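You operate a simulated robot arm through the tools that you are given. There is no shell and no other tool. Be economical: measure what you need, move in short steps, check, and stop when the job is done.

Carry out the task below with a simulated robot arm. There is one attempt and no reset: what you move stays moved.

Task
Stamp the water bill PAID, then close the ink pad again.
Fine: one clear print below the total; the stamp goes back, the other bills stay blank.

The check looks at the end state, three seconds after you hand in, the way a careful person would. Anything else that was tipped, shoved, dropped, spilled or broken makes it a failure.

Robot
A 5-joint arm with a two-finger parallel gripper, fixed in place. Base frame: the origin is at the foot of the arm, x ahead of it, y to its left, z up; the work surface is at about z = 0. Lengths are in mm, angles in rad, forces in N, time in s.
With the tool pointing down near the work surface it reaches from about 260 to 600 mm from the base axis. Its first joint turns from -1.152 to 1.152 rad. The tool tilts only in the upright plane through the base axis and itself; it spins freely about its own axis. Payload 1.57 kg.
The TCP is the grasp point between the finger pads, 30 mm short of the fingertips. In the tool frame z runs along the fingers and y along their closing line. Largest opening 80 mm; finger width 17, thickness 12; the body of the gripper, 40 by 82 mm, starts 80 mm behind the TCP.
Orientation is told as [roll, pitch, yaw] about the base's x, y, z axes, in that order, counted from this pose: with the fingers straight down and closing along the base's y, the tool's x points along the base's -x, its y along +y and its z along -z.

Tools
- The arm moves only by the tool drive_tool. Its argument "plan" is text: rows parted by semicolons, each of 7 numbers parted by spaces: the turn, a rotation vector about the tool's x, y, z in rad, then the shift along the tool's x, y, z in mm, then the closure, from 0 (fully open) to 1 (shut). In form: ax ay az x y z fingers; .... A call has 1 to 10 rows; each row shifts and turns the commanded pose from where the row before left it, along the tool's axes as they then stand. Each row takes 0.2 s and may step no farther than 50 mm and 0.15 rad from the row before; otherwise, or with a gripper value out of range, the whole call is refused. Where a pose cannot be reached the arm comes as near as it can. A force on the tool above 40 N (or 10 N above the force at the start of the call, whichever is more), or a blocked arm, ends the call early, and 0.2 s more pass. The fingers move at their own pace (about 153 mm/s each) and stop on an object; they squeeze with about 39 N. The grip force told is the motor's: it shows also when the fingers shut on nothing. Time passes only in rows, and 0.2 s behind the last, so rows that do not move let the fingers close. The reply holds the time, the measured pose of the TCP, the force on the tool along the base axes, the opening and the grip force, in the units named above and with some noise, and new pictures: "show" is both (left out), scene, wrist or none.
- Cameras (640 x 400 px; columns grow to the right, rows downward): "scene" is fixed at [29.1, 405.3, 496.5]; the picture's right is [-0.73, -0.68, 0.00], its down [-0.55, 0.59, -0.59] and it looks along [0.41, -0.43, -0.80] (base axes); focal length 232 px, centre (320, 200). "wrist" rides on the gripper at [72, -7, -122] in the tool frame; the picture's right is [0.09, 1.00, 0.00], its down [-0.84, 0.08, -0.54] and it looks along [-0.54, 0.05, 0.84] (tool axes); focal length 238 px, centre (320, 200). There is no depth. A picture from a camera that has moved, and an enlarged one, comes with that camera's place and axes in the base frame and with its lens.
- close_up(camera, box): a new picture of the part [left, top, right, bottom] of that camera's present view, enlarged. The clock stands still meanwhile.
- sign_off(): hands the job in; it is judged then, once.

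Work in short steps. Places have to be worked out from the pictures, the camera data and where the tool is seen: move nearer, look again, correct. Check each grasp and each placing, and mend what went wrong. You have 120 turns and 170 pictures in all, those below and enlarged ones among them. Open the gripper and draw the arm clear of the work before you hand the job in, unless the task says otherwise; then end with one line.

The tools are called as a command line: name --argument value ..., lists and objects as JSON in quotes. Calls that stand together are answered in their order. drive_tool: Moves the arm, as the interface text tells. Its arguments: {"type":"object","properties":{"plan":{"type":"string"},"show":{"type":"string","enum":["both","scene","wrist","none"]}},"required":["plan"]} The other tools are called the same way: close_up (camera, box) takes an enlarged picture of a part of a camera's view; sign_off () hands the job in.

At the start:

```text
time: 0.0
position: [371.6, 115.8, 240.8]
tool_rot: [-0.001, 0.0, 0.0]
force: [0.4, 0.5, -0.2]
finger_gap: 79.8
gripper_force: 0.0
```

scene: 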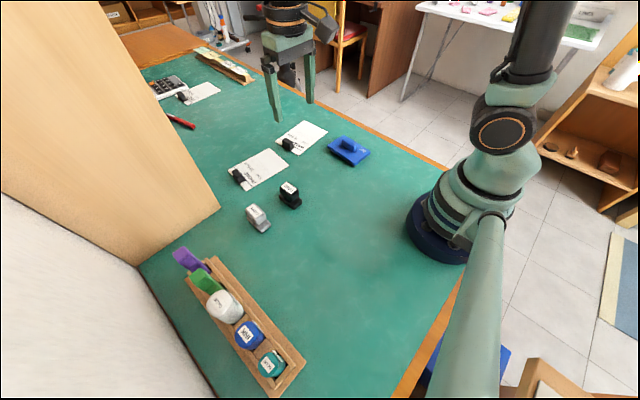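
wrist: 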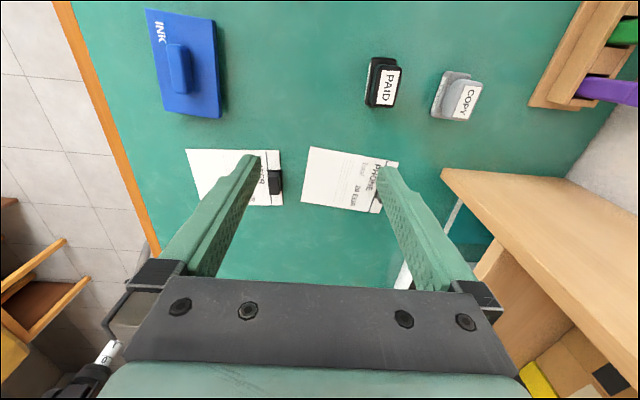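

I'll look closer at the bills, stamps and ink pad before planning.

close_up --camera "wrist" --box '[140, 0, 500, 225]'

close_up --camera "scene" --box '[140, 50, 380, 240]'

```text
1.78 times, centred on (320, 112) of wrist
camera zoom: at [299.0, 109.6, 363.9], right [-0.09, 1.0, 0.0], down [0.84, 0.08, 0.54], along [0.54, 0.05, -0.84], focal length 424 px, centre (320, 356)
```

zoom: 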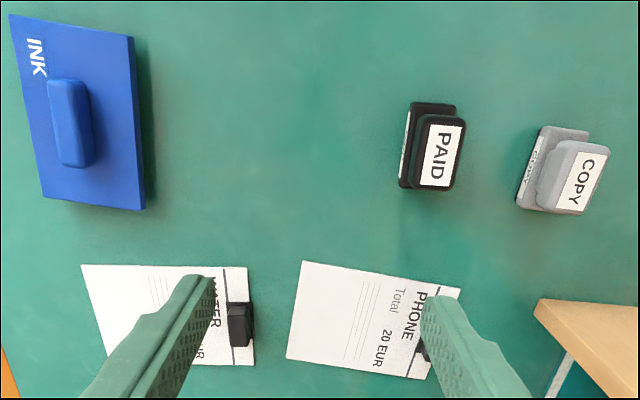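

```text
2.11 times, centred on (260, 145) of scene
camera zoom: at [29.1, 405.3, 496.5], right [-0.73, -0.68, 0.0], down [-0.55, 0.59, -0.59], along [0.41, -0.43, -0.8], focal length 488 px, centre (446, 316)
```

zoom: 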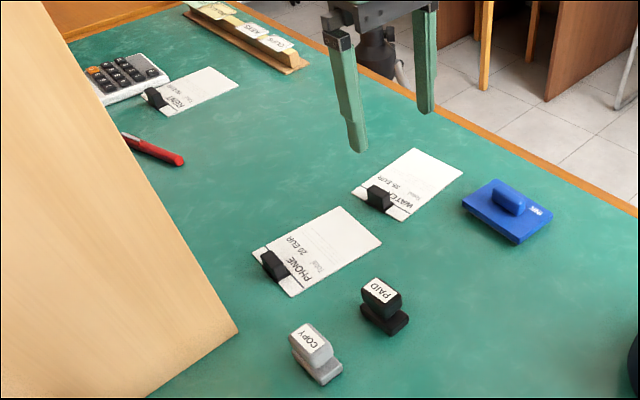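

The pad is near (339,-59), the PAID stamp near (330,190) and the water bill at about x 450–550, y -93–60. I'll move above the pad at height and look.

drive_tool --plan "0 0 0 6.5 -35 0 0;0 0 0 6.5 -35 0 0;0 0 0 6.5 -35 0 0;0 0 0 6.5 -35 0 0;0 0 0 6.5 -35 0 0;0 0 0 0 0 0 0"

```text
time: 1.4
position: [340.0, -56.8, 237.3]
tool_rot: [0.0, 0.0, -0.001]
force: [1.0, -0.9, -0.5]
finger_gap: 80.1
gripper_force: 0.2
camera wrist: at [266.9, -64.8, 361.1], right [-0.09, 1.0, 0.0], down [0.84, 0.08, 0.54], along [0.54, 0.05, -0.84], focal length 238 px, centre (320, 200)
```

scene: 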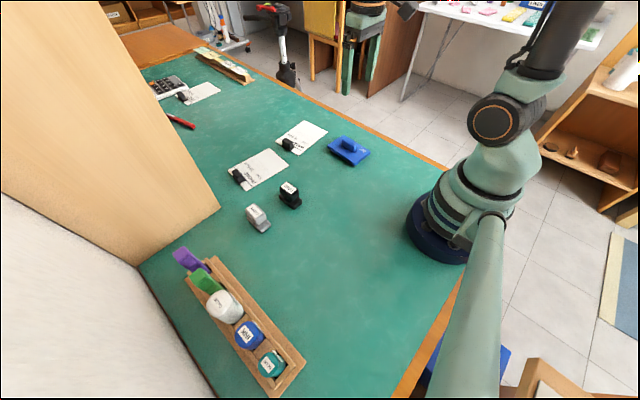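
wrist: 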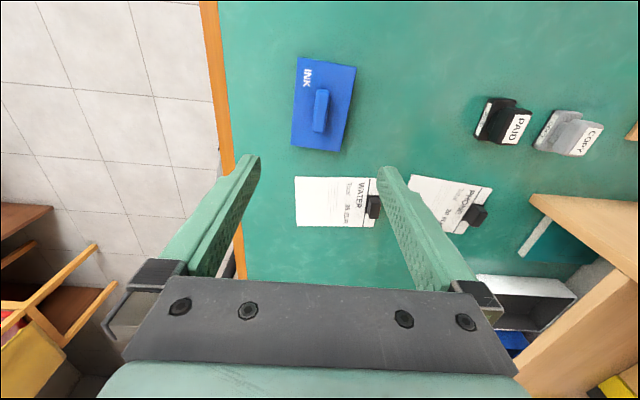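

close_up --camera "wrist" --box '[260, 40, 420, 140]'

close_up --camera "wrist" --box '[270, 150, 430, 250]'

close_up --camera "scene" --box '[270, 110, 390, 185]'

```text
4.00 times, centred on (340, 90) of wrist
camera zoom: at [266.9, -64.8, 361.1], right [-0.09, 1.0, 0.0], down [0.84, 0.08, 0.54], along [0.54, 0.05, -0.84], focal length 953 px, centre (240, 640)
```

zoom: 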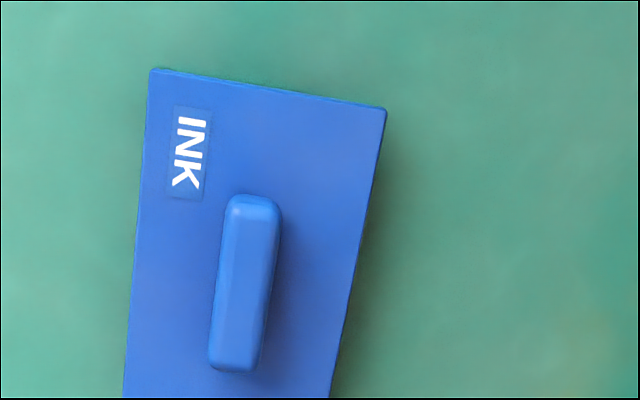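

```text
4.00 times, centred on (350, 200) of wrist
camera zoom: at [266.9, -64.8, 361.1], right [-0.09, 1.0, 0.0], down [0.84, 0.08, 0.54], along [0.54, 0.05, -0.84], focal length 953 px, centre (200, 200)
```

zoom: 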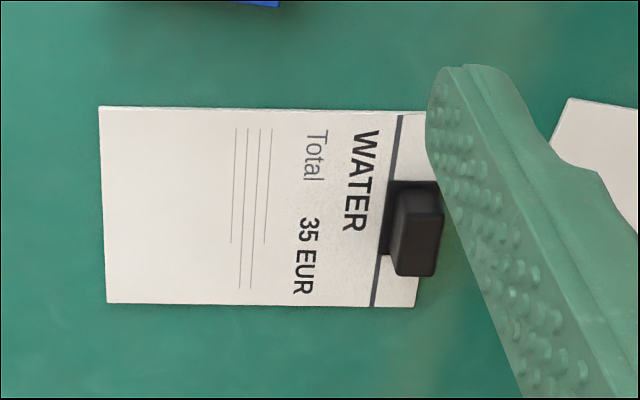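

```text
5.33 times, centred on (330, 148) of scene
camera zoom: at [29.1, 405.3, 496.5], right [-0.73, -0.68, 0.0], down [-0.55, 0.59, -0.59], along [0.41, -0.43, -0.8], focal length 1236 px, centre (267, 480)
```

zoom: 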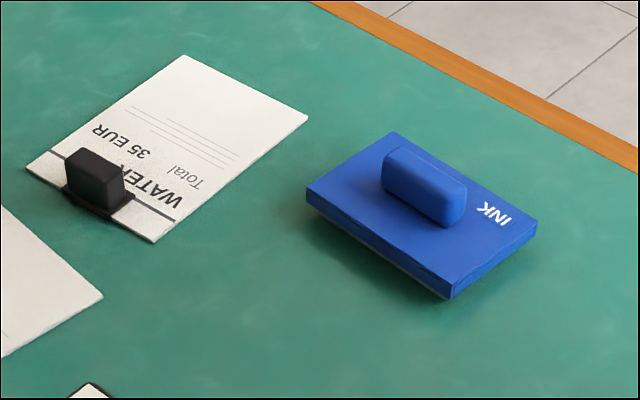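

The lid's handle is centred at about (337,-57), running along x with roughly -0.045 yaw, and the lid lifts off. I'll descend partway over the handle and look.

drive_tool --plan "0 0 0.045 2 0 40 0;0 0 0 0 0 40 0;0 0 0 0 0 40 0;0 0 0 0 0 35 0.3;0 0 0 0 0 0 0.3"

close_up --camera "scene" --box '[270, 90, 430, 190]'

```text
time: 2.6
position: [338.0, -60.6, 81.8]
tool_rot: [-0.001, 0.001, -0.047]
force: [-0.1, -0.3, 0.5]
finger_gap: 56.1
gripper_force: 0.2
camera wrist: at [265.5, -63.8, 205.2], right [-0.05, 1.0, 0.0], down [0.84, 0.04, 0.54], along [0.54, 0.03, -0.84], focal length 238 px, centre (320, 200)
```

scene: 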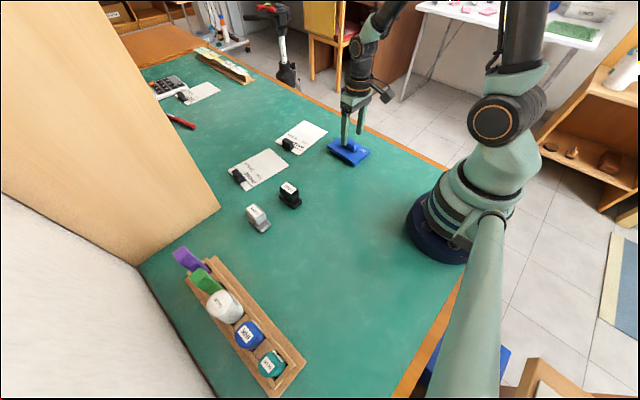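
wrist: 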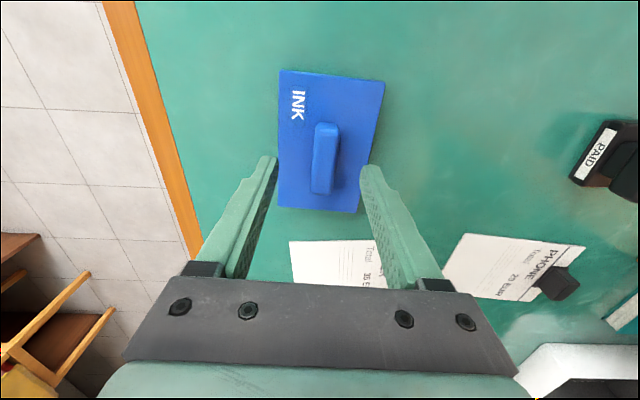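

```text
4.00 times, centred on (350, 140) of scene
camera zoom: at [29.1, 405.3, 496.5], right [-0.73, -0.68, 0.0], down [-0.55, 0.59, -0.59], along [0.41, -0.43, -0.8], focal length 927 px, centre (200, 440)
```

zoom: 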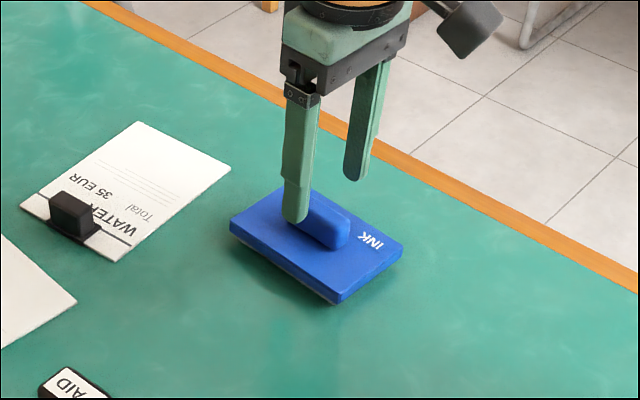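

The handle centre is about (336,-56) and its top is probably around z 30–35. I'll centre over it and lower to TCP z≈58, then check.

drive_tool --plan "0 0 0 2 4.5 12 0.3;0 0 0 0 0 12 0.3;0 0 0 0 0 0 0.3"

close_up --camera "scene" --box '[310, 110, 390, 170]'

```text
time: 3.4
position: [338.1, -53.7, 62.2]
tool_rot: [0.0, 0.0, -0.046]
force: [0.2, -0.6, 0.2]
finger_gap: 55.9
gripper_force: 0.1
camera wrist: at [263.6, -57.9, 183.7], right [-0.05, 1.0, 0.0], down [0.84, 0.04, 0.54], along [0.54, 0.03, -0.84], focal length 238 px, centre (320, 200)
```

scene: 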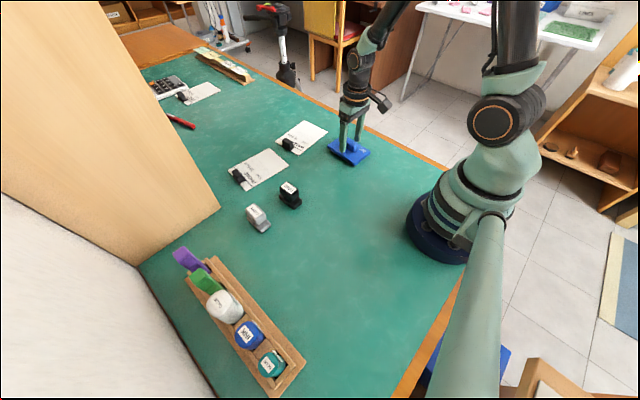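
wrist: 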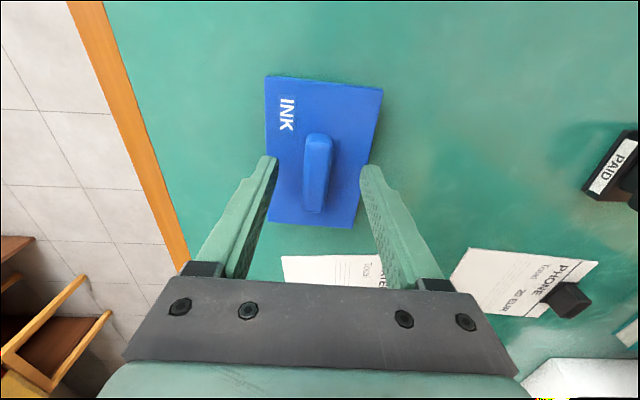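

```text
6.67 times, centred on (350, 140) of scene
camera zoom: at [29.1, 405.3, 496.5], right [-0.73, -0.68, 0.0], down [-0.55, 0.59, -0.59], along [0.41, -0.43, -0.8], focal length 1545 px, centre (120, 600)
```

zoom: 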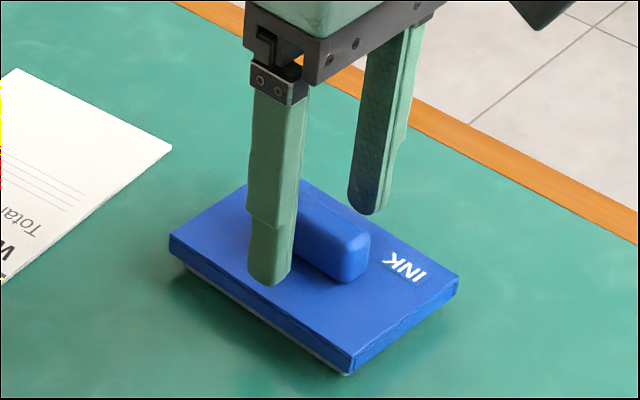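

The fingers straddle the handle with their tips at about z 30. I'll lower a bit more, watching the force, then close.

drive_tool --plan "0 0 0 0 0 4 0.3;0 0 0 0 0 3 0.3;0 0 0 0 0 0 0.3" --show "none"

close_up --camera "scene" --box '[310, 110, 390, 170]'

```text
time: 4.2
position: [334.6, -53.4, 54.3]
tool_rot: [0.0, 0.0, -0.046]
force: [-0.5, -0.1, -0.2]
finger_gap: 55.8
gripper_force: 0.0
```

```text
6.67 times, centred on (350, 140) of scene
camera zoom: at [29.1, 405.3, 496.5], right [-0.73, -0.68, 0.0], down [-0.55, 0.59, -0.59], along [0.41, -0.43, -0.8], focal length 1545 px, centre (120, 600)
```

zoom: 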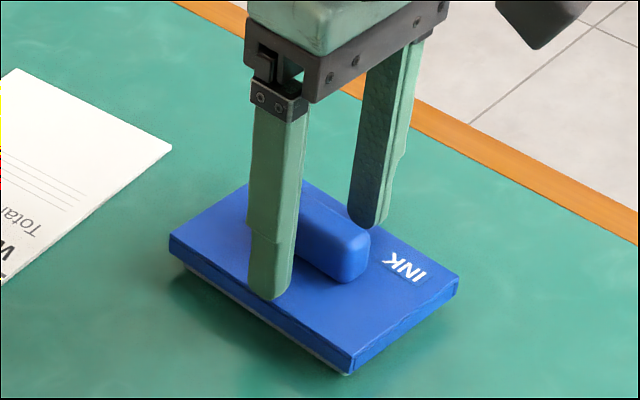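

Tips now sit just above the lid on either side of the handle. I'll close on it.

drive_tool --plan "0 0 0 0 0 0 0.6;0 0 0 0 0 0 1;0 0 0 0 0 0 1;0 0 0 0 0 0 1" --show "wrist"

close_up --camera "scene" --box '[310, 110, 390, 170]'

```text
time: 5.2
position: [336.1, -53.2, 55.1]
tool_rot: [0.0, 0.0, -0.047]
force: [0.3, 0.3, -0.3]
finger_gap: 16.5
gripper_force: 31.6
camera wrist: at [262.2, -57.2, 177.2], right [-0.05, 1.0, 0.0], down [0.84, 0.04, 0.54], along [0.54, 0.03, -0.84], focal length 238 px, centre (320, 200)
```

wrist: 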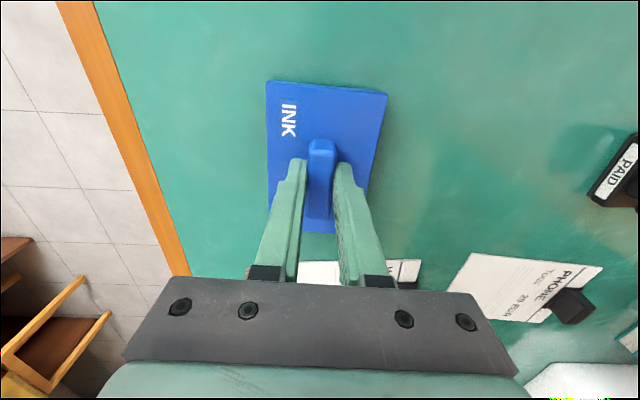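

```text
6.67 times, centred on (350, 140) of scene
camera zoom: at [29.1, 405.3, 496.5], right [-0.73, -0.68, 0.0], down [-0.55, 0.59, -0.59], along [0.41, -0.43, -0.8], focal length 1545 px, centre (120, 600)
```

zoom: 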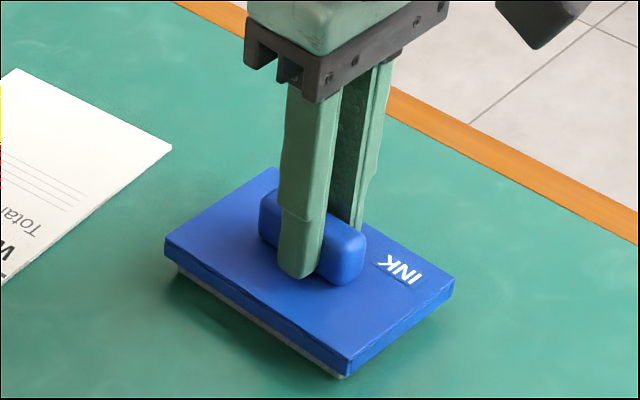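

The handle is gripped (16.5 mm). I'll lift straight up slowly and see whether only the lid comes.

drive_tool --plan "0 0 0 0 0 -10 1;0 0 0 0 0 -15 1;0 0 0 0 0 -20 1;0 0 0 0 0 0 1" --show "wrist"

close_up --camera "scene" --box '[300, 90, 420, 180]'

```text
time: 6.2
position: [333.5, -55.1, 98.0]
tool_rot: [-0.001, 0.0, -0.046]
force: [0.5, -0.1, 0.3]
finger_gap: 17.2
gripper_force: 32.0
camera wrist: at [260.8, -58.9, 221.0], right [-0.05, 1.0, 0.0], down [0.84, 0.04, 0.54], along [0.54, 0.03, -0.84], focal length 238 px, centre (320, 200)
```

wrist: 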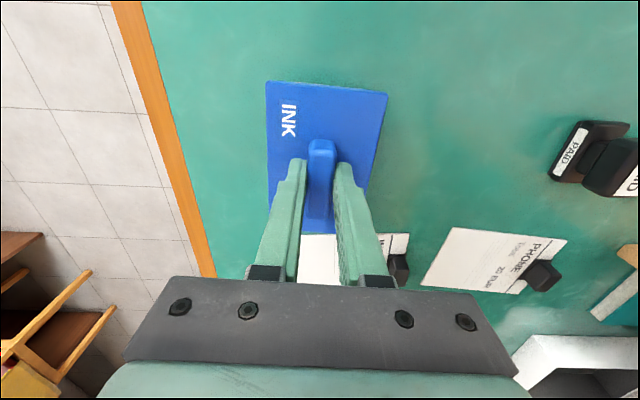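

```text
4.44 times, centred on (360, 135) of scene
camera zoom: at [29.1, 405.3, 496.5], right [-0.73, -0.68, 0.0], down [-0.55, 0.59, -0.59], along [0.41, -0.43, -0.8], focal length 1030 px, centre (142, 489)
```

zoom: 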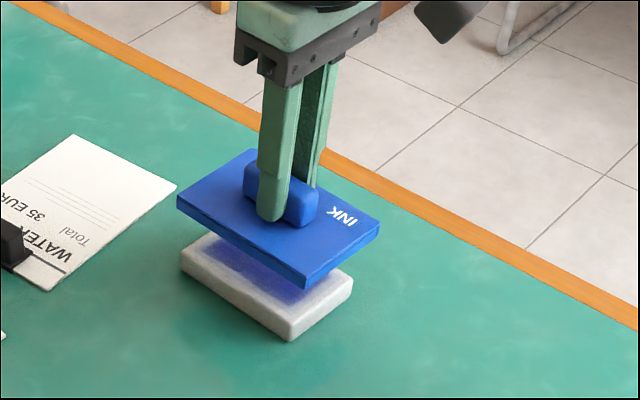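

Only the lid came up; the base with blue felt stays. I'll carry the lid to free table near (335, 68).

drive_tool --plan "0 0 0 1.5 31 0 1;0 0 0 1.5 31 0 1;0 0 0 1.5 31 0 1;0 0 0 1.5 31 0 1;0 0 0 0 0 20 1;0 0 0 0 0 10 1;0 0 0 0 0 0 1" --show "wrist"

close_up --camera "scene" --box '[270, 100, 430, 220]'

```text
time: 7.8
position: [334.6, 70.6, 69.8]
tool_rot: [0.001, -0.001, -0.046]
force: [-0.7, 1.7, -0.4]
finger_gap: 16.6
gripper_force: 31.7
camera wrist: at [261.1, 66.5, 191.6], right [-0.05, 1.0, 0.0], down [0.84, 0.04, 0.54], along [0.54, 0.03, -0.84], focal length 238 px, centre (320, 200)
```

wrist: 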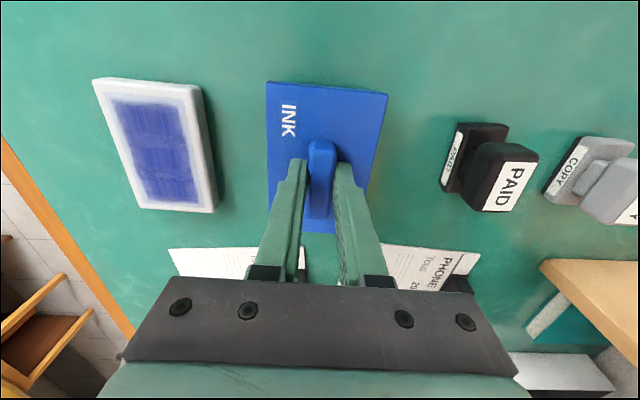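

```text
3.33 times, centred on (350, 160) of scene
camera zoom: at [29.1, 405.3, 496.5], right [-0.73, -0.68, 0.0], down [-0.55, 0.59, -0.59], along [0.41, -0.43, -0.8], focal length 772 px, centre (220, 333)
```

zoom: 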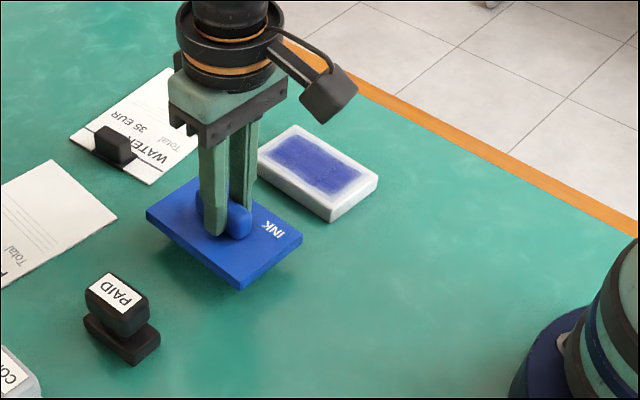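

Lid is over clear table. I'll lower in small steps until contact shows.

drive_tool --plan "0 0 0 0 0 8 1;0 0 0 0 0 8 1;0 0 0 0 0 5 1;0 0 0 0 0 0 1" --show "none"

close_up --camera "scene" --box '[290, 130, 370, 190]'

```text
time: 8.8
position: [335.6, 71.4, 50.0]
tool_rot: [0.0, 0.001, -0.045]
force: [-1.0, -0.2, -0.9]
finger_gap: 16.8
gripper_force: 32.1
```

```text
6.67 times, centred on (330, 160) of scene
camera zoom: at [29.1, 405.3, 496.5], right [-0.73, -0.68, 0.0], down [-0.55, 0.59, -0.59], along [0.41, -0.43, -0.8], focal length 1545 px, centre (253, 467)
```

zoom: 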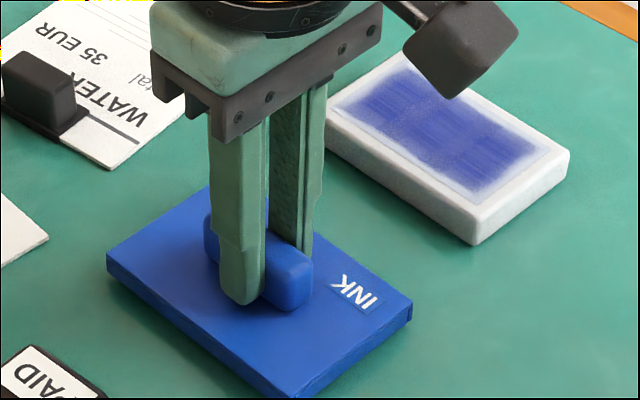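

Still just above the table, no contact force. I'll continue in 3 mm steps.

drive_tool --plan "0 0 0 0 0 3 1;0 0 0 0 0 3 1;0 0 0 0 0 2 1;0 0 0 0 0 0 1" --show "none"

close_up --camera "scene" --box '[290, 140, 370, 200]'

```text
time: 9.8
position: [337.1, 70.0, 42.4]
tool_rot: [0.001, -0.005, -0.046]
force: [-4.0, 8.4, 22.9]
finger_gap: 16.9
gripper_force: 32.2
```

```text
6.67 times, centred on (330, 170) of scene
camera zoom: at [29.0, 405.3, 496.5], right [-0.73, -0.68, 0.0], down [-0.55, 0.59, -0.59], along [0.41, -0.43, -0.8], focal length 1545 px, centre (253, 400)
```

zoom: 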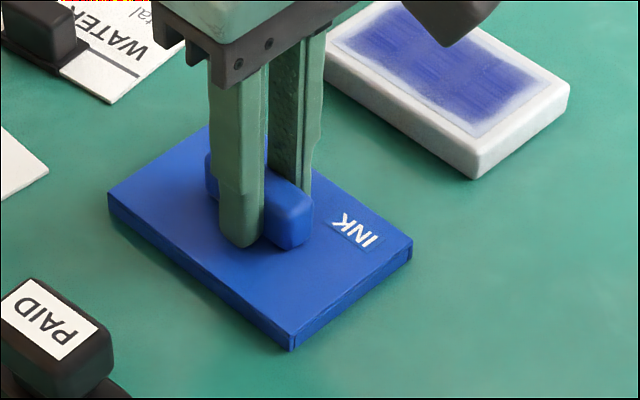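

Contact at 23 N; the lid is flat on the table. I'll release, rise, and move toward the stamp to look.

drive_tool --plan "0 0 0 0 0 -1 1;0 0 0 0 0 0 0.4;0 0 0 0 0 0 0.4;0 0 0 0 0 -30 0.4;0 0 0 0 0 -40 0.2;0 0 0 0 0 -45 0;0 0 -0.045 2 30 0 0;0 0 0 2 35 0 0;0 0 0 2 35 0 0;0 0 0 0 0 0 0"

```text
time: 12.0
position: [329.9, 171.6, 159.4]
tool_rot: [0.0, 0.0, 0.0]
force: [-0.3, -1.0, 0.7]
finger_gap: 79.7
gripper_force: 0.1
camera wrist: at [256.8, 165.2, 280.9], right [-0.09, 1.0, 0.0], down [0.84, 0.08, 0.54], along [0.54, 0.05, -0.84], focal length 238 px, centre (320, 200)
```

scene: 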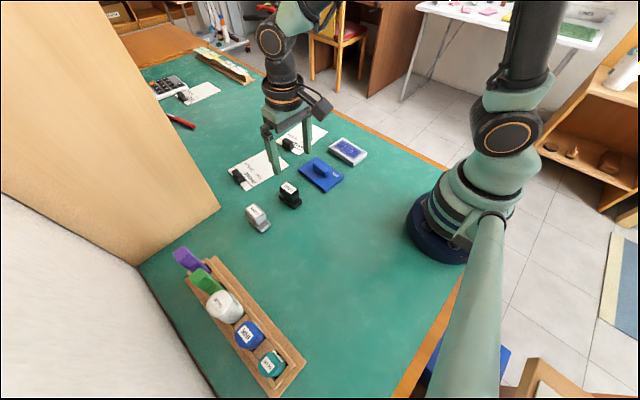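
wrist: 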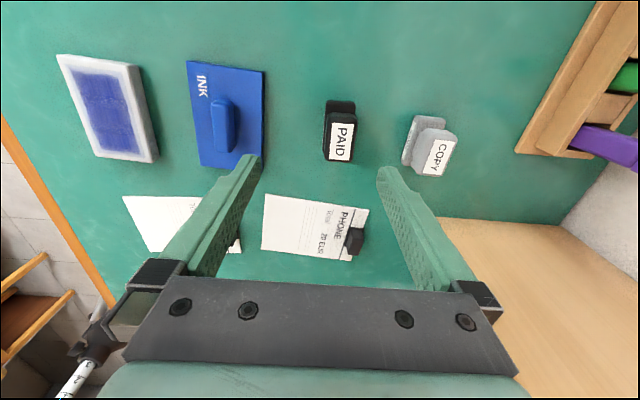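

close_up --camera "wrist" --box '[260, 60, 500, 210]'

close_up --camera "scene" --box '[240, 160, 320, 235]'

```text
2.67 times, centred on (380, 135) of wrist
camera zoom: at [256.8, 165.2, 280.9], right [-0.09, 1.0, 0.0], down [0.84, 0.08, 0.54], along [0.54, 0.05, -0.84], focal length 636 px, centre (160, 373)
```

zoom: 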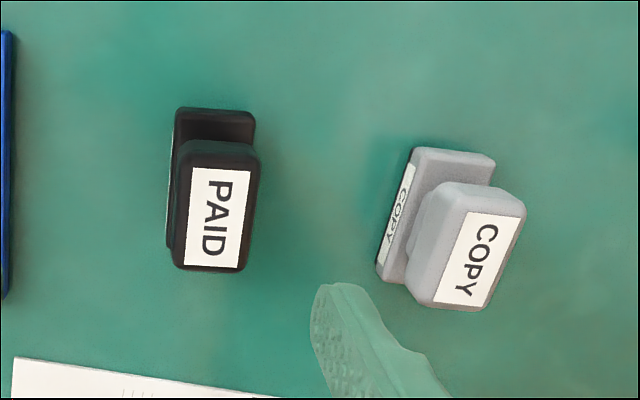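

```text
5.33 times, centred on (280, 198) of scene
camera zoom: at [29.1, 405.3, 496.5], right [-0.73, -0.68, 0.0], down [-0.55, 0.59, -0.59], along [0.41, -0.43, -0.8], focal length 1236 px, centre (533, 213)
```

zoom: 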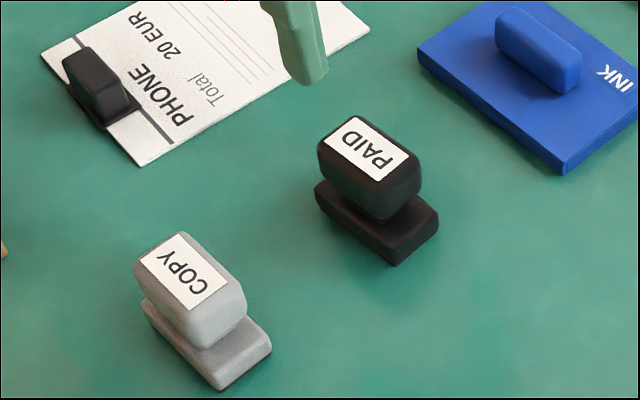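

PAID stamp knob is centred near (333,193), top at about z 58, yaw about +0.05. I'll position above it and descend partway.

drive_tool --plan "0 0 -0.05 -3 21 20 0;0 0 0 0 0 30 0.3;0 0 0 0 0 15 0.3;0 0 0 0 0 0 0.3"

close_up --camera "scene" --box '[240, 140, 340, 230]'

```text
time: 13.0
position: [331.9, 190.5, 93.8]
tool_rot: [-0.001, -0.001, 0.05]
force: [-0.7, 0.5, -0.2]
finger_gap: 55.6
gripper_force: 0.0
camera wrist: at [259.6, 180.4, 216.2], right [-0.14, 0.99, 0.0], down [0.83, 0.12, 0.54], along [0.54, 0.08, -0.84], focal length 238 px, centre (320, 200)
```

scene: 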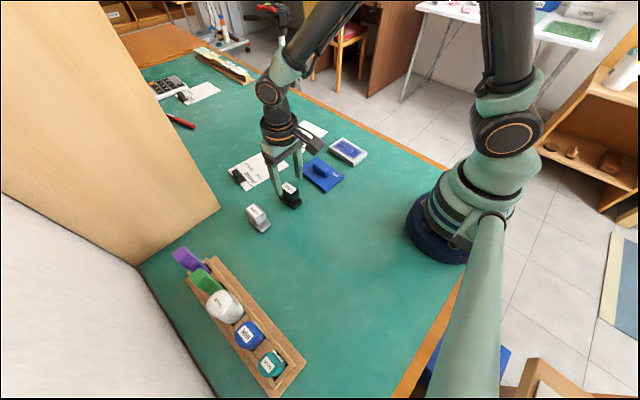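
wrist: 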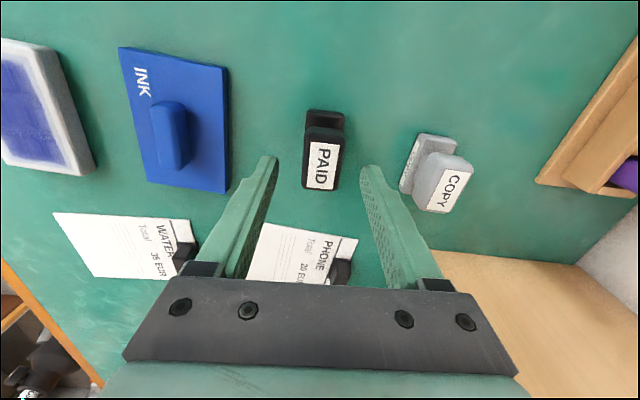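

```text
4.44 times, centred on (290, 185) of scene
camera zoom: at [29.1, 405.3, 496.5], right [-0.73, -0.68, 0.0], down [-0.55, 0.59, -0.59], along [0.41, -0.43, -0.8], focal length 1030 px, centre (453, 267)
```

zoom: 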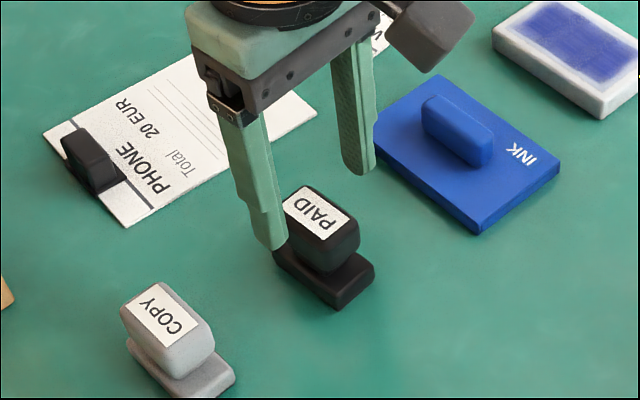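

Centred within about 2 mm. I'll lower so the tips reach about z 31 beside the knob and check.

drive_tool --plan "0 0 0 0 2 12 0.3;0 0 0 0 0 12 0.3;0 0 0 0 0 8 0.3;0 0 0 0 0 0 0.3" --show "wrist"

close_up --camera "scene" --box '[250, 150, 330, 220]'

```text
time: 14.0
position: [332.6, 193.3, 60.8]
tool_rot: [-0.001, -0.001, 0.048]
force: [0.7, 0.8, 0.2]
finger_gap: 55.9
gripper_force: 0.1
camera wrist: at [260.1, 182.2, 183.7], right [-0.14, 0.99, 0.0], down [0.83, 0.12, 0.54], along [0.54, 0.08, -0.84], focal length 238 px, centre (320, 200)
```

wrist: 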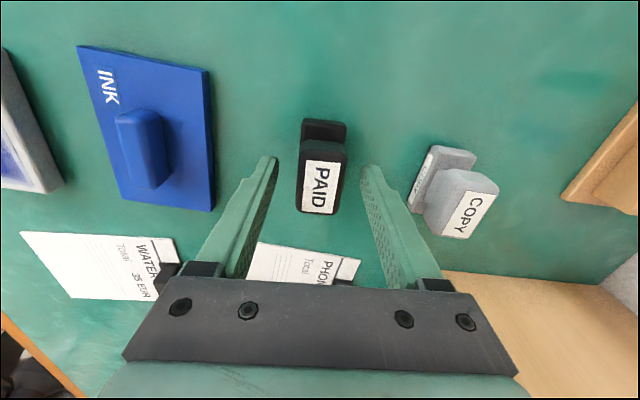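

```text
5.71 times, centred on (290, 185) of scene
camera zoom: at [29.1, 405.3, 496.5], right [-0.73, -0.68, 0.0], down [-0.55, 0.59, -0.59], along [0.41, -0.43, -0.8], focal length 1324 px, centre (491, 286)
```

zoom: 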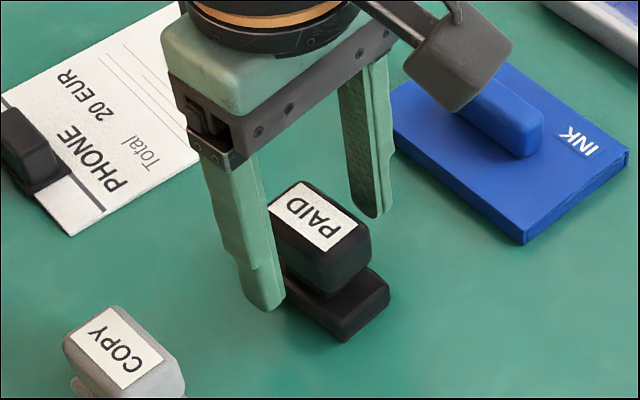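

Fingers straddle the knob symmetrically. Closing.

drive_tool --plan "0 0 0 0 0 0 0.6;0 0 0 0 0 0 1;0 0 0 0 0 0 1;0 0 0 0 0 0 1" --show "wrist"

close_up --camera "scene" --box '[250, 150, 330, 220]'

```text
time: 15.0
position: [332.7, 191.9, 61.6]
tool_rot: [0.0, -0.001, 0.049]
force: [-0.1, 0.2, 0.2]
finger_gap: 28.9
gripper_force: 39.3
camera wrist: at [260.1, 182.2, 183.8], right [-0.14, 0.99, 0.0], down [0.83, 0.12, 0.54], along [0.54, 0.08, -0.84], focal length 238 px, centre (320, 200)
```

wrist: 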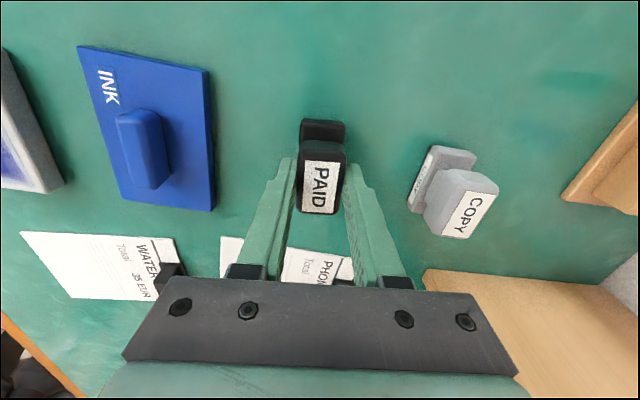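

```text
5.71 times, centred on (290, 185) of scene
camera zoom: at [29.1, 405.3, 496.5], right [-0.73, -0.68, 0.0], down [-0.55, 0.59, -0.59], along [0.41, -0.43, -0.8], focal length 1324 px, centre (491, 286)
```

zoom: 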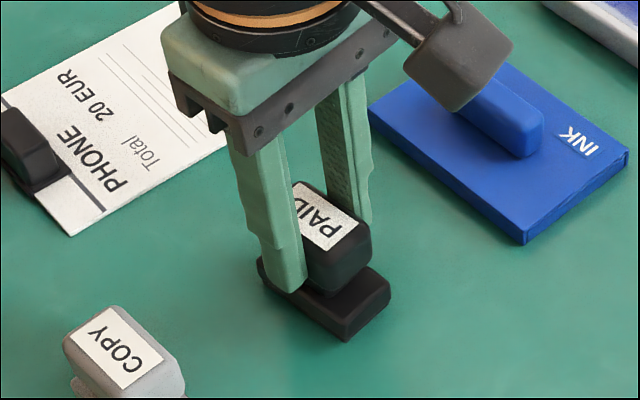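

Stamp held at 29 mm; its home pose is TCP (332.6,192.2,61), yaw 0.049. I'll lift it, align yaw to the pad, and carry it over the pad near (340,-57).

drive_tool --plan "0 0 0 0 0 -15 1;0 0 0 0 0 -25 1;0 0 0.095 0 0 -25 1;0 0 0 -3.2 -41.3 0 1;0 0 0 -3.2 -41.3 0 1;0 0 0 -3.2 -41.3 0 1;0 0 0 -3.2 -41.3 0 1;0 0 0 -3.2 -41.3 0 1;0 0 0 -3.2 -41.3 0 1;0 0 0 0 0 0 1"

close_up --camera "scene" --box '[300, 100, 400, 180]'

```text
time: 17.2
position: [341.3, -53.8, 125.1]
tool_rot: [0.0, 0.001, -0.045]
force: [-0.9, -0.8, -0.8]
finger_gap: 29.0
gripper_force: 39.3
camera wrist: at [269.2, -58.2, 247.8], right [-0.05, 1.0, 0.0], down [0.84, 0.04, 0.54], along [0.54, 0.03, -0.84], focal length 238 px, centre (320, 200)
```

scene: 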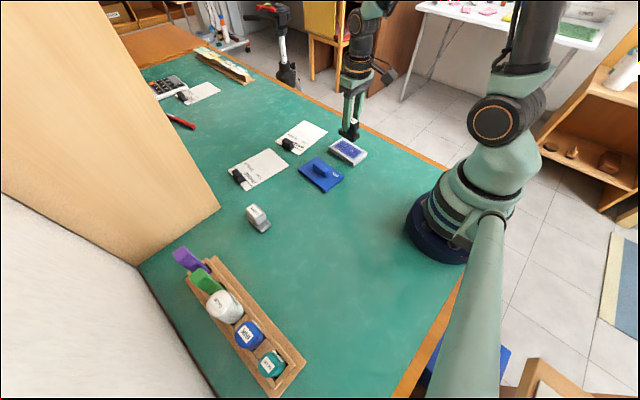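
wrist: 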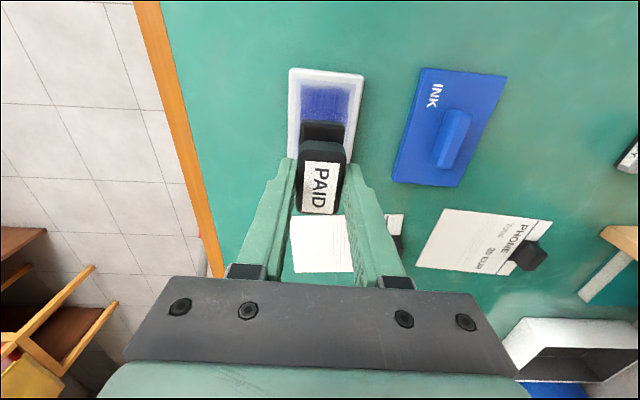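

```text
5.00 times, centred on (350, 140) of scene
camera zoom: at [29.1, 405.3, 496.5], right [-0.73, -0.68, 0.0], down [-0.55, 0.59, -0.59], along [0.41, -0.43, -0.8], focal length 1159 px, centre (170, 500)
```

zoom: 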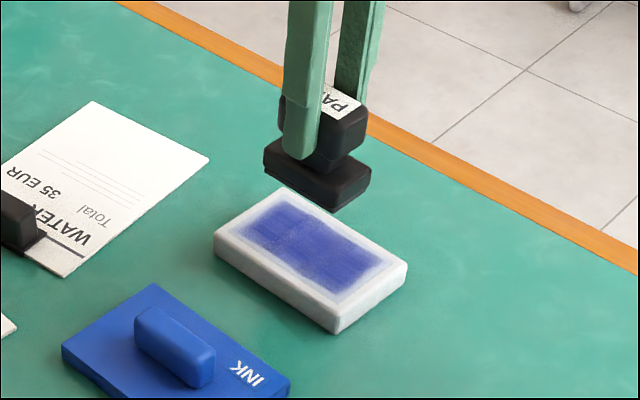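

The stamp is well aligned above the pad. I'll descend to just over the felt, expecting contact at TCP z≈74.

drive_tool --plan "0 0 0 -1 -1.5 20 1;0 0 0 0 0 15 1;0 0 0 0 0 8 1;0 0 0 0 0 0 1" --show "none"

close_up --camera "scene" --box '[300, 100, 400, 180]'

close_up --camera "wrist" --box '[240, 40, 440, 240]'

```text
time: 18.2
position: [343.4, -54.9, 82.6]
tool_rot: [0.0, 0.002, -0.046]
force: [-0.4, -0.2, -1.0]
finger_gap: 29.0
gripper_force: 38.4
```

```text
5.00 times, centred on (350, 140) of scene
camera zoom: at [29.1, 405.3, 496.5], right [-0.73, -0.68, 0.0], down [-0.55, 0.59, -0.59], along [0.41, -0.43, -0.8], focal length 1159 px, centre (170, 500)
```

zoom: 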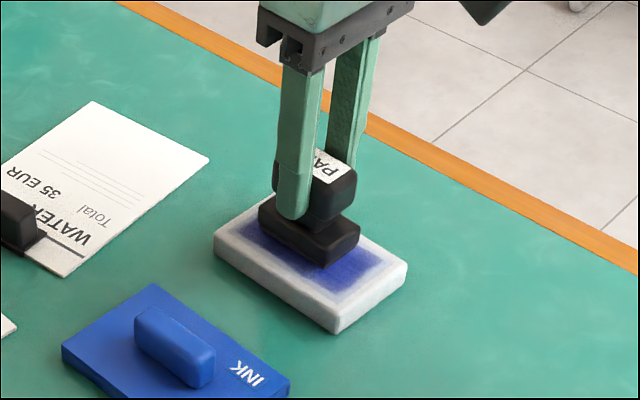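

```text
2.00 times, centred on (340, 140) of wrist
camera zoom: at [270.2, -59.0, 204.5], right [-0.05, 1.0, 0.0], down [0.84, 0.04, 0.54], along [0.54, 0.03, -0.84], focal length 477 px, centre (280, 320)
```

zoom: 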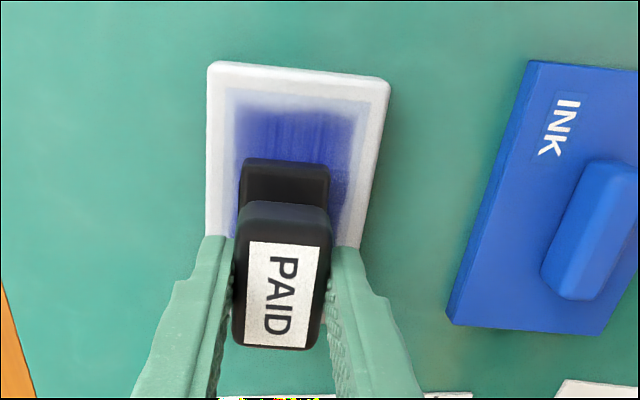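

Nearly centred on the felt; I'll nudge +2 mm in y and press down in small steps.

drive_tool --plan "0 0 0 0 2 4 1;0 0 0 0 0 3 1;0 0 0 0 0 2 1;0 0 0 0 0 0 1" --show "none"

```text
time: 19.2
position: [344.7, -54.6, 74.4]
tool_rot: [0.0, -0.006, -0.045]
force: [2.4, 10.5, 31.3]
finger_gap: 29.1
gripper_force: 38.9
```

Contact with 31 N on the felt. I'll hold briefly, then lift and check the pad and stamp.

drive_tool --plan "0 0 0 0 0 0 1;0 0 0 0 0 -5 1;0 0 0 0 0 -20 1;0 0 0 0 0 -25 1;0 0 0 0 0 0 1"

close_up --camera "scene" --box '[300, 100, 400, 180]'

close_up --camera "wrist" --box '[240, 40, 440, 300]'

```text
time: 20.4
position: [342.7, -54.6, 123.9]
tool_rot: [0.0, 0.001, -0.046]
force: [-0.8, 0.6, -0.7]
finger_gap: 28.7
gripper_force: 38.9
camera wrist: at [268.6, -58.1, 246.3], right [-0.05, 1.0, 0.0], down [0.84, 0.04, 0.54], along [0.54, 0.03, -0.84], focal length 238 px, centre (320, 200)
```

scene: 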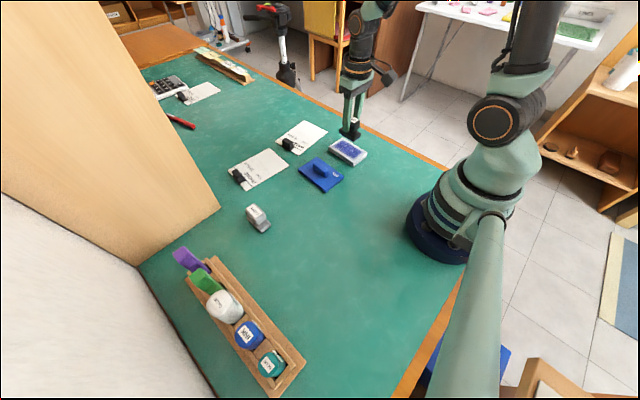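
wrist: 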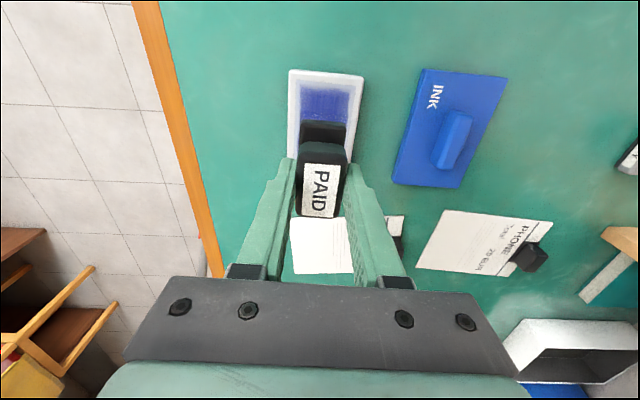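

```text
5.00 times, centred on (350, 140) of scene
camera zoom: at [29.1, 405.3, 496.5], right [-0.73, -0.68, 0.0], down [-0.55, 0.59, -0.59], along [0.41, -0.43, -0.8], focal length 1159 px, centre (170, 500)
```

zoom: 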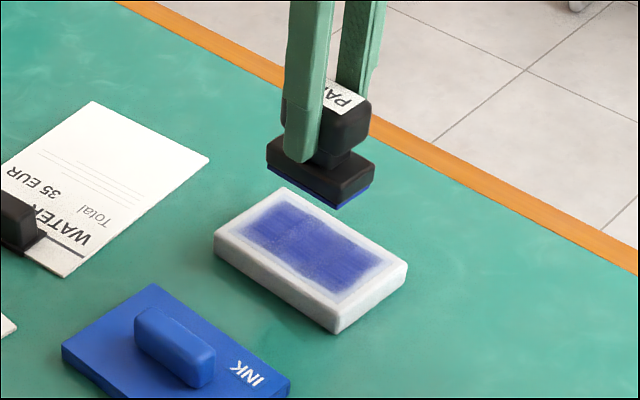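

```text
1.54 times, centred on (340, 170) of wrist
camera zoom: at [268.6, -58.1, 246.3], right [-0.05, 1.0, 0.0], down [0.84, 0.04, 0.54], along [0.54, 0.03, -0.84], focal length 367 px, centre (289, 246)
```

zoom: 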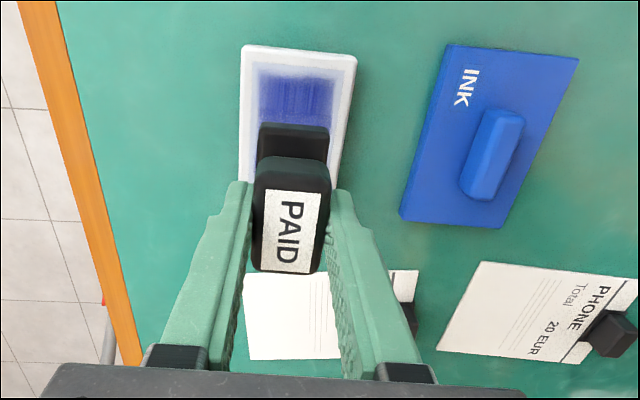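

The stamp's face is now blue. The blank area of the water bill is about x 456–562, y -88…-28, page yaw ≈ +0.07; I'll carry the stamp above (507,-57) at height.

drive_tool --plan "0 0 -0.116 0 0 0 1;0 0 0 -41 -3.5 0 1;0 0 0 -41 -3.5 0 1;0 0 0 -41 -3.5 0 1;0 0 0 -41 -3.5 0 1;0 0 0 0 0 0 1"

close_up --camera "scene" --box '[250, 70, 370, 170]'

close_up --camera "wrist" --box '[220, 60, 420, 260]'

```text
time: 21.8
position: [507.6, -58.2, 123.3]
tool_rot: [0.0, -0.002, 0.07]
force: [0.5, -0.2, -0.4]
finger_gap: 29.1
gripper_force: 39.0
camera wrist: at [434.9, -69.4, 246.2], right [-0.16, 0.99, 0.0], down [0.83, 0.14, 0.54], along [0.53, 0.09, -0.84], focal length 238 px, centre (320, 200)
```

scene: 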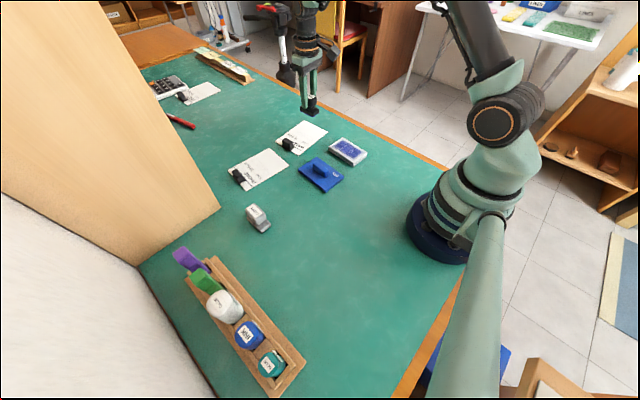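
wrist: 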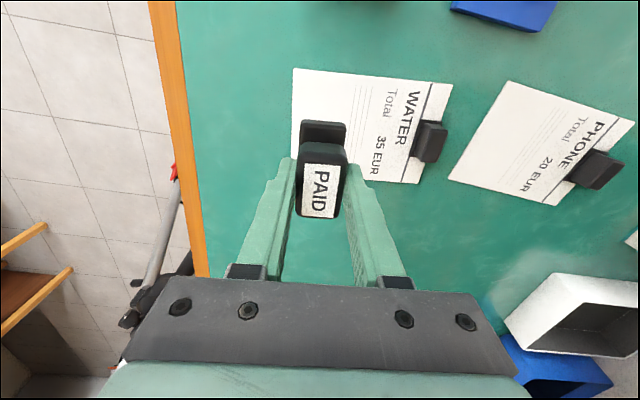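

```text
4.00 times, centred on (310, 120) of scene
camera zoom: at [29.1, 405.3, 496.5], right [-0.73, -0.68, 0.0], down [-0.55, 0.59, -0.59], along [0.41, -0.43, -0.8], focal length 927 px, centre (360, 520)
```

zoom: 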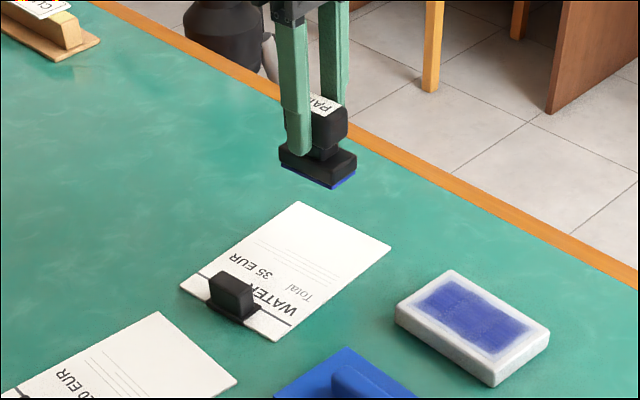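

```text
2.00 times, centred on (320, 160) of wrist
camera zoom: at [434.9, -69.4, 246.2], right [-0.16, 0.99, 0.0], down [0.83, 0.14, 0.54], along [0.53, 0.09, -0.84], focal length 477 px, centre (320, 280)
```

zoom: 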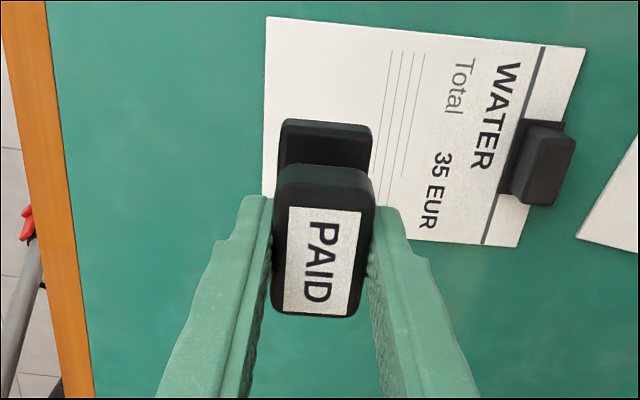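

The position lies over the blank area (y≈-86…-26 here). I'll descend to just above the paper and verify.

drive_tool --plan "0 0 -0.01 0 1.5 20 1;0 0 0 0 0 20 1;0 0 0 0 0 13 1;0 0 0 0 0 0 1" --show "none"

close_up --camera "scene" --box '[260, 90, 360, 170]'

close_up --camera "wrist" --box '[220, 60, 420, 260]'

```text
time: 22.8
position: [507.4, -54.2, 70.4]
tool_rot: [-0.001, -0.001, 0.08]
force: [-0.4, -0.1, -0.9]
finger_gap: 29.1
gripper_force: 39.2
```

```text
5.00 times, centred on (310, 130) of scene
camera zoom: at [29.1, 405.3, 496.5], right [-0.73, -0.68, 0.0], down [-0.55, 0.59, -0.59], along [0.41, -0.43, -0.8], focal length 1159 px, centre (370, 550)
```

zoom: 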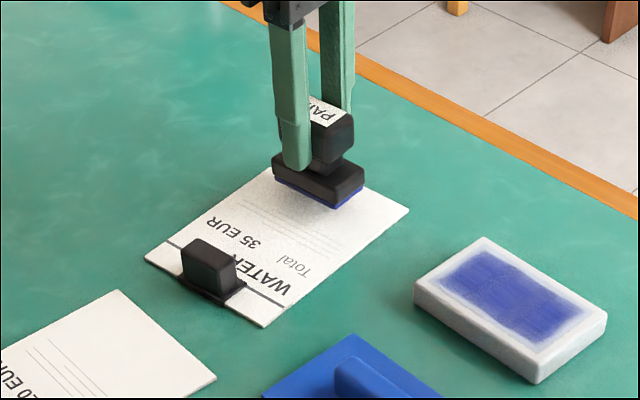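

```text
2.00 times, centred on (320, 160) of wrist
camera zoom: at [434.7, -68.2, 193.1], right [-0.17, 0.99, 0.0], down [0.83, 0.14, 0.54], along [0.53, 0.09, -0.84], focal length 477 px, centre (320, 280)
```

zoom: 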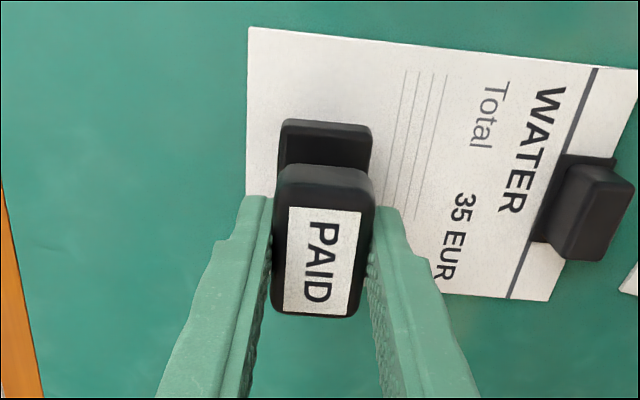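

The stamp is over blank paper, clear of the lines. Nudge -1.5 mm in y, then press straight down in small steps.

drive_tool --plan "0 0 0 0 -1.5 0 1;0 0 0 0 0 5 1;0 0 0 0 0 3 1;0 0 0 0 0 1.5 1;0 0 0 0 0 0 1" --show "none"

```text
time: 24.0
position: [506.1, -57.4, 60.8]
tool_rot: [0.001, -0.001, 0.081]
force: [0.3, 0.4, -1.0]
finger_gap: 28.9
gripper_force: 38.8
```

No contact yet at z 60.8. Continuing by 1 mm steps.

drive_tool --plan "0 0 0 0 0 1 1;0 0 0 0 0 1 1;0 0 0 0 0 0 1" --show "none"

```text
time: 24.8
position: [508.6, -56.5, 58.9]
tool_rot: [0.001, 0.001, 0.079]
force: [-0.1, -0.6, 3.0]
finger_gap: 29.0
gripper_force: 38.8
```

Light contact is starting (3 N). I'll press about 2 mm further.

drive_tool --plan "0 0 0 0 0 1 1;0 0 0 0 0 0.7 1;0 0 0 0 0 0 1" --show "none"

```text
time: 25.6
position: [509.0, -56.8, 60.2]
tool_rot: [0.001, -0.003, 0.081]
force: [-5.7, -2.0, 19.1]
finger_gap: 28.9
gripper_force: 38.8
```

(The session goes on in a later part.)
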